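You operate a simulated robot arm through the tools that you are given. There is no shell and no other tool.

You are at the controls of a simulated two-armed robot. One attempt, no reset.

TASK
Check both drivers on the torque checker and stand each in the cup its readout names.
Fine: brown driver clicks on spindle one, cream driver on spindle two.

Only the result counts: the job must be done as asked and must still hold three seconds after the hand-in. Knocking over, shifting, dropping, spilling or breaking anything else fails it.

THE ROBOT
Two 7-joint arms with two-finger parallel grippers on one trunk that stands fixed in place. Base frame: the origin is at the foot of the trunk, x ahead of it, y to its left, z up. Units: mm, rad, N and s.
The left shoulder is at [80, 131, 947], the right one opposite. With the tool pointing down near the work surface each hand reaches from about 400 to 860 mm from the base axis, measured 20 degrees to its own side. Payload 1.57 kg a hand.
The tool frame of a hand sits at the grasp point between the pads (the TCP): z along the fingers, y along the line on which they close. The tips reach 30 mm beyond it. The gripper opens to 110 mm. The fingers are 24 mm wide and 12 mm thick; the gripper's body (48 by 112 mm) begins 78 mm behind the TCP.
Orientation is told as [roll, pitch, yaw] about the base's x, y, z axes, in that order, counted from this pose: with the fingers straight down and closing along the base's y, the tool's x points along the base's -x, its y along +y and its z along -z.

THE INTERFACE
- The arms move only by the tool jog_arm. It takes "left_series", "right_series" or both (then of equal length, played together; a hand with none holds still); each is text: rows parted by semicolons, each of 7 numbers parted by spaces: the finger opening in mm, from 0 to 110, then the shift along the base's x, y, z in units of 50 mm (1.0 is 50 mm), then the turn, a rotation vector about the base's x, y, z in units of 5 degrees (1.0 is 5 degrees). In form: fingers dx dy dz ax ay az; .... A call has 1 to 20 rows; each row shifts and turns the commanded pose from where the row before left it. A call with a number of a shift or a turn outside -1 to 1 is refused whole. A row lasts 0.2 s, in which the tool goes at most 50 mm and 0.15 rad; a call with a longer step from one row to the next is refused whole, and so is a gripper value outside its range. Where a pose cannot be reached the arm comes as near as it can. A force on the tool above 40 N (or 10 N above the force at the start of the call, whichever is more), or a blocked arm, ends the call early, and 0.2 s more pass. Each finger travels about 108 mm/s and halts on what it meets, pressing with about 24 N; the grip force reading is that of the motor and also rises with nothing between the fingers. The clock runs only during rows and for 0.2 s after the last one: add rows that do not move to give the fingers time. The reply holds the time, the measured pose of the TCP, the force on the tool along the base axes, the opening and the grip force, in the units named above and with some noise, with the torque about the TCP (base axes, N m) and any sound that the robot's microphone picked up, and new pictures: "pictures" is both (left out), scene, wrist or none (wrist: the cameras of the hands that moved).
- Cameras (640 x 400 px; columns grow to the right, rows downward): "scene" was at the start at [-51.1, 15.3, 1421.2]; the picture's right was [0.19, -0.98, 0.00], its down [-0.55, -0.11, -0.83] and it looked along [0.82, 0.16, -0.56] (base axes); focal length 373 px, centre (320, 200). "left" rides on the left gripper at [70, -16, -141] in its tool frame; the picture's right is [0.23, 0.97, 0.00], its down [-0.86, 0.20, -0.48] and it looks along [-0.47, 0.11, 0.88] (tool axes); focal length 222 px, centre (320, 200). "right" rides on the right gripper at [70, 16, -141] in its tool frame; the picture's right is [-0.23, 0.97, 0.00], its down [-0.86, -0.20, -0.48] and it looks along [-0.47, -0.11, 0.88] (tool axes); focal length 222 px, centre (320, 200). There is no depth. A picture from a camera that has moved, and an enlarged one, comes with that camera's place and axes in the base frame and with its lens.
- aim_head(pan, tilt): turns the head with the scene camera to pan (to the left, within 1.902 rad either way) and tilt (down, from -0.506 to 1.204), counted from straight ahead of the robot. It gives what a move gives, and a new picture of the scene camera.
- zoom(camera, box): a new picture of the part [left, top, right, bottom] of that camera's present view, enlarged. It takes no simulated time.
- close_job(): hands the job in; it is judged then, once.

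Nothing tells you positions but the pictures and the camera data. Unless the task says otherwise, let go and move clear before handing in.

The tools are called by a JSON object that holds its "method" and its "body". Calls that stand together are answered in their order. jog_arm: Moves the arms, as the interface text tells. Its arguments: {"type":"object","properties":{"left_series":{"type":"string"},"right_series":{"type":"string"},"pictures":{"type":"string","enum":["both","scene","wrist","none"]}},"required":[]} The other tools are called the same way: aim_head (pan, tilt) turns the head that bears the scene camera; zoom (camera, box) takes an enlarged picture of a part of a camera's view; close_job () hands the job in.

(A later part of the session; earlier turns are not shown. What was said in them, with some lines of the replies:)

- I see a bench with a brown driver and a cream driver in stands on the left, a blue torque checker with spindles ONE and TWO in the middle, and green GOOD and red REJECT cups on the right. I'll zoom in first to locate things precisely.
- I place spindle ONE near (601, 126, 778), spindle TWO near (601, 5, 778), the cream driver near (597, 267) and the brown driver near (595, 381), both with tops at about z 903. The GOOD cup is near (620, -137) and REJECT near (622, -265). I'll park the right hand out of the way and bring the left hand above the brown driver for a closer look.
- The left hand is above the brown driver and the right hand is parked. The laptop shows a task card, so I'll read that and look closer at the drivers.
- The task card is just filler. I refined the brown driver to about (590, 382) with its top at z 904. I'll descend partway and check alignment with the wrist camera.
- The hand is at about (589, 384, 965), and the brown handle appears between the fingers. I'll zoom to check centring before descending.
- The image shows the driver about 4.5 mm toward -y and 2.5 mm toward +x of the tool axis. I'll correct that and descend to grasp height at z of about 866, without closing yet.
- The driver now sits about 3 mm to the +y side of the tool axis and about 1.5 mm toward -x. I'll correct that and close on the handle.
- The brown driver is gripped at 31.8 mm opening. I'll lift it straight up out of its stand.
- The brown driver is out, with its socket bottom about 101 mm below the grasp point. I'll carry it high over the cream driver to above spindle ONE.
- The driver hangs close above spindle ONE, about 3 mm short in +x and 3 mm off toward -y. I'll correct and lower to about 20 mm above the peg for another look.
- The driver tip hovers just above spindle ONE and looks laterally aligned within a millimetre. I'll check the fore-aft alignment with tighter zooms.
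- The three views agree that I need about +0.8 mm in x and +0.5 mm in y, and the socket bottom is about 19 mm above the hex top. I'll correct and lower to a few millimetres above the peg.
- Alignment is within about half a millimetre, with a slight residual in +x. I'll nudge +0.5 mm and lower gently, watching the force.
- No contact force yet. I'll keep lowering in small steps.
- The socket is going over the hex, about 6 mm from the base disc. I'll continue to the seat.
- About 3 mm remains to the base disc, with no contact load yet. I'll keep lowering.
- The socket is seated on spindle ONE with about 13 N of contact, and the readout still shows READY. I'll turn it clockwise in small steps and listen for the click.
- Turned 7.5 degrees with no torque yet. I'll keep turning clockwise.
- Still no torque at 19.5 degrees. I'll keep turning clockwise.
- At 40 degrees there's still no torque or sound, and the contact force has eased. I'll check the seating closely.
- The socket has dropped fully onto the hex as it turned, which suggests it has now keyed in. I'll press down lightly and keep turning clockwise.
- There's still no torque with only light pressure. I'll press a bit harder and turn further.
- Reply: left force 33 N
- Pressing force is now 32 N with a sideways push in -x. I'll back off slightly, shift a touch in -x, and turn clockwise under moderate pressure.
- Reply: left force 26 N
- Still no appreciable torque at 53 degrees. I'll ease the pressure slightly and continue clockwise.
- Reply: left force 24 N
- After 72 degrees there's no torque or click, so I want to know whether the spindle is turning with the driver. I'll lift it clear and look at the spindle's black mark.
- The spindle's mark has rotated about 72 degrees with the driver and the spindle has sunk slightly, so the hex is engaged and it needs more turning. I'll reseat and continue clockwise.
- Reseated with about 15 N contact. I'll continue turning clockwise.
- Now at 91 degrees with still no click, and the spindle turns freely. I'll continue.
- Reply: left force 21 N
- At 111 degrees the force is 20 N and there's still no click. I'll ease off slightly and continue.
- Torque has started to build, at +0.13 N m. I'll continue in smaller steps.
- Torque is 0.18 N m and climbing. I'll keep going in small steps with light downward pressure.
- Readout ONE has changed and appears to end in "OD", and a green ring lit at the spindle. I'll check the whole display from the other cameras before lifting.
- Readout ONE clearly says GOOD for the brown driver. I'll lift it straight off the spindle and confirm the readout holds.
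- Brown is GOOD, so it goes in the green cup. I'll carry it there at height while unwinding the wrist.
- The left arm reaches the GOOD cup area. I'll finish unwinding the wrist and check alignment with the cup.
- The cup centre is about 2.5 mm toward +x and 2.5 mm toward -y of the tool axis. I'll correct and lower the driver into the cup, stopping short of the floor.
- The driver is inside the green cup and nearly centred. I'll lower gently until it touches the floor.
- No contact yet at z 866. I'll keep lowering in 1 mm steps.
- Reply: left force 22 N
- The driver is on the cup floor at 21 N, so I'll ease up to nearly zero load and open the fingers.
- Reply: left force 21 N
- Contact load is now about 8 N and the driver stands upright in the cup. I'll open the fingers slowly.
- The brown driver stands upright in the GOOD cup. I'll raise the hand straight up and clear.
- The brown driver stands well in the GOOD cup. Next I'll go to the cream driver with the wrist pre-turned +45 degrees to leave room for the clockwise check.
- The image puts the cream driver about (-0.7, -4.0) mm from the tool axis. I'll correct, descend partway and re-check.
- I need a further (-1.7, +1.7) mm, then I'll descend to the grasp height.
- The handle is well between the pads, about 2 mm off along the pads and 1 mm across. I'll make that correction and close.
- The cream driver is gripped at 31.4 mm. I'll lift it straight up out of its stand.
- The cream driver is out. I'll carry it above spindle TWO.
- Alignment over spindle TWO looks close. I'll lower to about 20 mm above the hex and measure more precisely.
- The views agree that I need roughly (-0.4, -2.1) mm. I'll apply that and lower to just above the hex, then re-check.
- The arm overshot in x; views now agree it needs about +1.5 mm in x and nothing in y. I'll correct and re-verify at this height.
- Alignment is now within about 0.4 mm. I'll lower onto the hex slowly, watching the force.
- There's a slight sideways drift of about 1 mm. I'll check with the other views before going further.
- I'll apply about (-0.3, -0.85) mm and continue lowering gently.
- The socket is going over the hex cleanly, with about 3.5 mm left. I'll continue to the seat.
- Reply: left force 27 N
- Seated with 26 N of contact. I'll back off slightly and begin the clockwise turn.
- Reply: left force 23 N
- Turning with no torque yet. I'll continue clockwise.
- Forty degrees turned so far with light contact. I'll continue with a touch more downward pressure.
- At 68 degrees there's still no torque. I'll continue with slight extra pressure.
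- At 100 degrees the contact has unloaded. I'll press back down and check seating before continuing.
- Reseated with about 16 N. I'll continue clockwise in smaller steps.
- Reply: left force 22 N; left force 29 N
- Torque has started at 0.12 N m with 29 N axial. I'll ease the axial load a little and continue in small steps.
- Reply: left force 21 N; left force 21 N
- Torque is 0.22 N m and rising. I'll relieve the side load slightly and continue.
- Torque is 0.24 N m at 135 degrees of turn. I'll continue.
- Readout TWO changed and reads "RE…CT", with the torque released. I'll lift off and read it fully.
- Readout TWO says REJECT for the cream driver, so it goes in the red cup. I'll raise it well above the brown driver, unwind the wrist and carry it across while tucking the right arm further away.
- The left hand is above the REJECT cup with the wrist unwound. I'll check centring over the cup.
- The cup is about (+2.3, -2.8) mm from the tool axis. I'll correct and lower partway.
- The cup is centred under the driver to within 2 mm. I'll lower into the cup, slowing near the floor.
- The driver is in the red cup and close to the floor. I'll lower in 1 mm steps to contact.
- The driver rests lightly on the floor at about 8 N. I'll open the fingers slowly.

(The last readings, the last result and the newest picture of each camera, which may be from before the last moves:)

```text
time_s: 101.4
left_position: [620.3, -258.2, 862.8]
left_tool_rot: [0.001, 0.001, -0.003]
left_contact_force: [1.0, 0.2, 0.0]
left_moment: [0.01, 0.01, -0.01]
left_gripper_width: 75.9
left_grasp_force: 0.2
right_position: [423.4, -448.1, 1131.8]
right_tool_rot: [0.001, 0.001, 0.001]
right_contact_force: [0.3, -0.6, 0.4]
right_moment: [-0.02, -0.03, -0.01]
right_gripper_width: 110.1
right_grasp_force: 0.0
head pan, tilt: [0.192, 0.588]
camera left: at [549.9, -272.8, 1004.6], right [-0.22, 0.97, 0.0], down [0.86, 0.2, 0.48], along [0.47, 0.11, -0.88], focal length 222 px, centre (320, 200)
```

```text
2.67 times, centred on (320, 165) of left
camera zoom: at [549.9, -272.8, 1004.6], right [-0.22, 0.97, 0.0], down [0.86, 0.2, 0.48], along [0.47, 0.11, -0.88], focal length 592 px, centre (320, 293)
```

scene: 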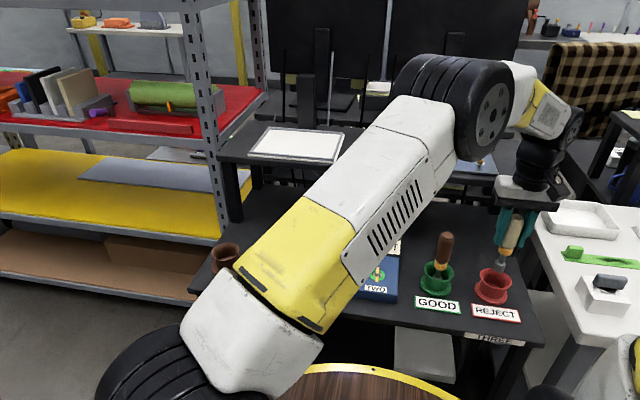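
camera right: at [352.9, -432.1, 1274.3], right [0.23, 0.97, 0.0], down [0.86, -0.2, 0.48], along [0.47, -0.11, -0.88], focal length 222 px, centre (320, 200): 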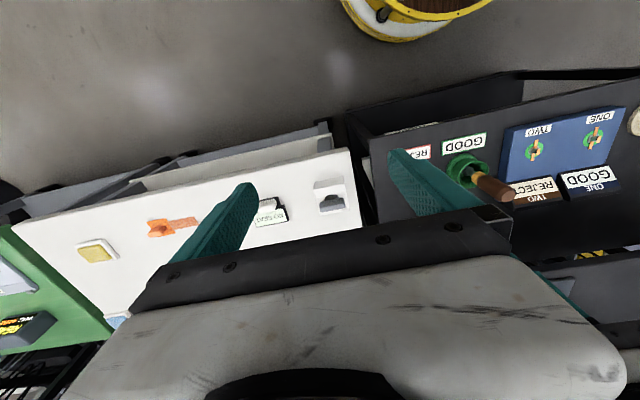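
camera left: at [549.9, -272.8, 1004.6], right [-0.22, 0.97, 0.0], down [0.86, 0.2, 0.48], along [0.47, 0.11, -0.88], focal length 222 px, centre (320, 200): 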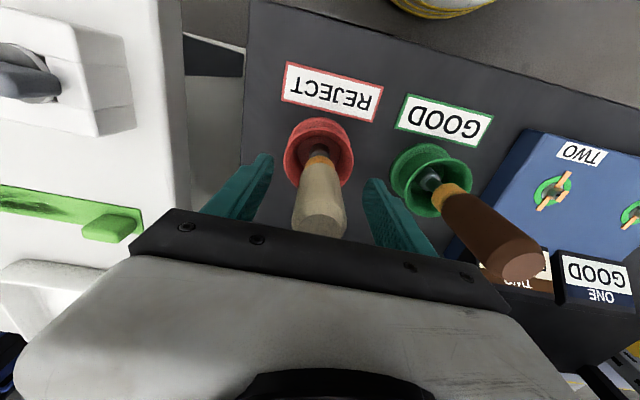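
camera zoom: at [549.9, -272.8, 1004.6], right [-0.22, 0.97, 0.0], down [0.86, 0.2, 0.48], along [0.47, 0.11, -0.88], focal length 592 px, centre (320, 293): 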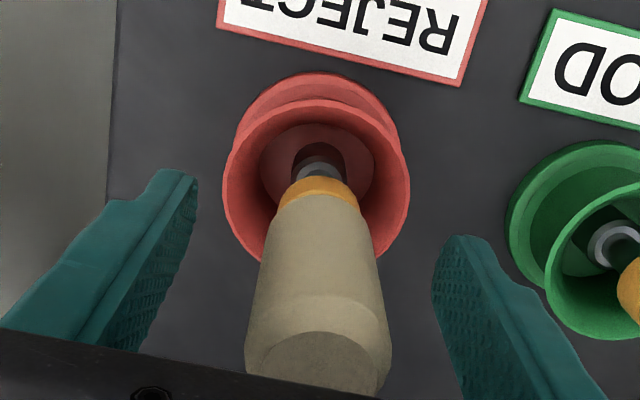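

The cream driver stands freely in the REJECT cup. I'll raise the hand straight up and then back away.

{"method": "jog_arm", "body": {"left_series": "80 0 0 0.1 0 0 0;80 0 0 0.3 0 0 0;80 0 0 0.5 0 0 0;80 0 0 0.6 0 0 0;80 0 0 0.6 0 0 0;80 0 0 0.6 0 0 0;80 0 0 0.6 0 0 0;80 0 0 0.6 0 0 0;80 0 0 0.4 0 0 0;80 -0.2 0.6 0 0 0 0;80 -0.2 0.8 0 0 0 0;80 -0.2 0.8 0 0 0 0;80 -0.2 0.8 0 0 0 0;80 -0.2 0.8 0 0 0 0;80 -0.2 0.8 0 0 0 0;80 -0.2 0.8 0 0 0 0;80 -0.2 0.8 0 0 0 0;80 -0.2 0.8 0 0 0 0;80 -0.2 0.8 0 0 0 0;80 0 0 0 0 0 0", "pictures": "both"}}

{"method": "zoom", "body": {"camera": "scene", "box": [200, 180, 540, 340]}}

{"method": "zoom", "body": {"camera": "scene", "box": [300, 210, 540, 330]}}

```text
time_s: 105.6
left_position: [515.0, 132.7, 1076.3]
left_tool_rot: [-0.001, 0.001, -0.003]
left_contact_force: [0.1, -0.3, 0.2]
left_moment: [-0.01, 0.0, 0.02]
left_gripper_width: 79.8
left_grasp_force: 0.0
right_position: [421.9, -448.6, 1131.5]
right_tool_rot: [0.001, -0.001, 0.0]
right_contact_force: [-0.2, -0.6, -0.5]
right_moment: [0.01, 0.02, -0.01]
right_gripper_width: 109.9
right_grasp_force: 0.1
head pan, tilt: [0.192, 0.588]
camera left: at [445.7, 119.0, 1218.7], right [-0.22, 0.97, 0.0], down [0.86, 0.2, 0.48], along [0.47, 0.11, -0.88], focal length 222 px, centre (320, 200)
```

scene: 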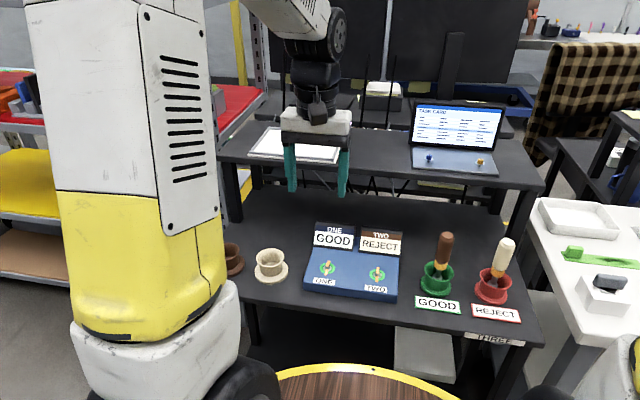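
left: 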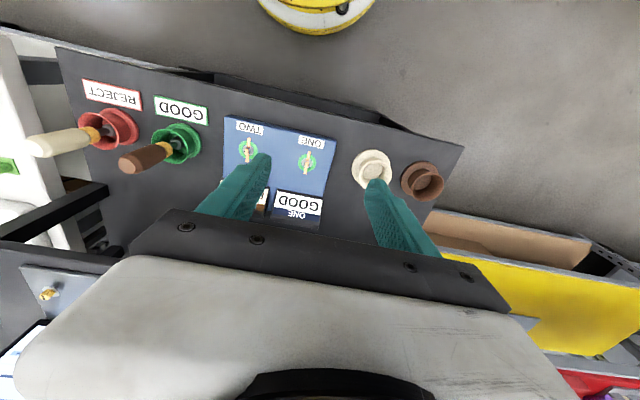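

```text
1.88 times, centred on (370, 260) of scene
camera zoom: at [-51.2, 15.2, 1421.2], right [0.19, -0.98, 0.0], down [-0.55, -0.11, -0.83], along [0.82, 0.16, -0.56], focal length 703 px, centre (226, 87)
```

zoom: 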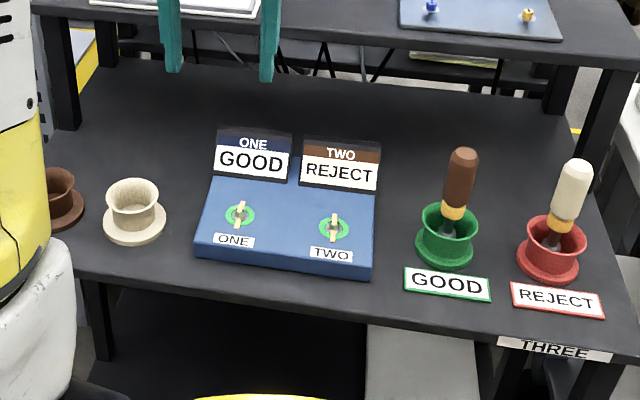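

```text
2.67 times, centred on (420, 270) of scene
camera zoom: at [-51.2, 15.2, 1421.2], right [0.19, -0.98, 0.0], down [-0.55, -0.11, -0.83], along [0.82, 0.16, -0.56], focal length 996 px, centre (53, 13)
```

zoom: 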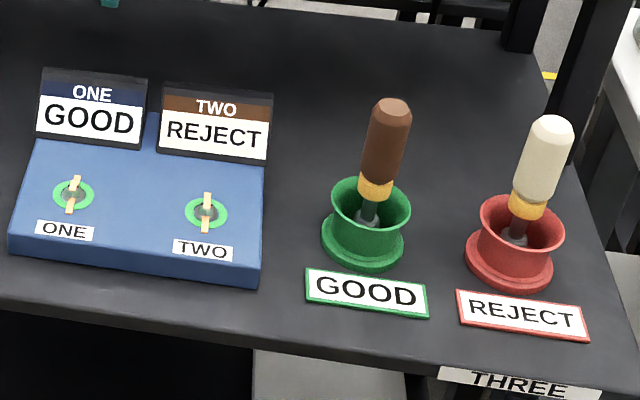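

Brown (spindle ONE read GOOD) stands in the green GOOD cup, and cream (spindle TWO read REJECT) stands in the red REJECT cup. Both are upright, nothing else has moved, and both hands are clear, so I'm handing in.

{"method": "close_job", "body": {}}

```text
The job is handed in.
```

Both drivers were checked on the torque checker and now stand in the cups their readouts named. The job is handed in.

| Driver | Spindle | Readout | Cup |
|---|---|---|---|
| Brown | ONE | GOOD | green GOOD |
| Cream | TWO | REJECT | red REJECT |

- **No click reported:** the robot's microphone reported no click on either spindle. I went by the readouts. Each changed after about 138 degrees of clockwise turning, just as the resistance let go.
- **Final state:** in the last pictures both drivers stood upright, both hands were clear, and nothing else appeared to have moved. I did not see the judge's result.
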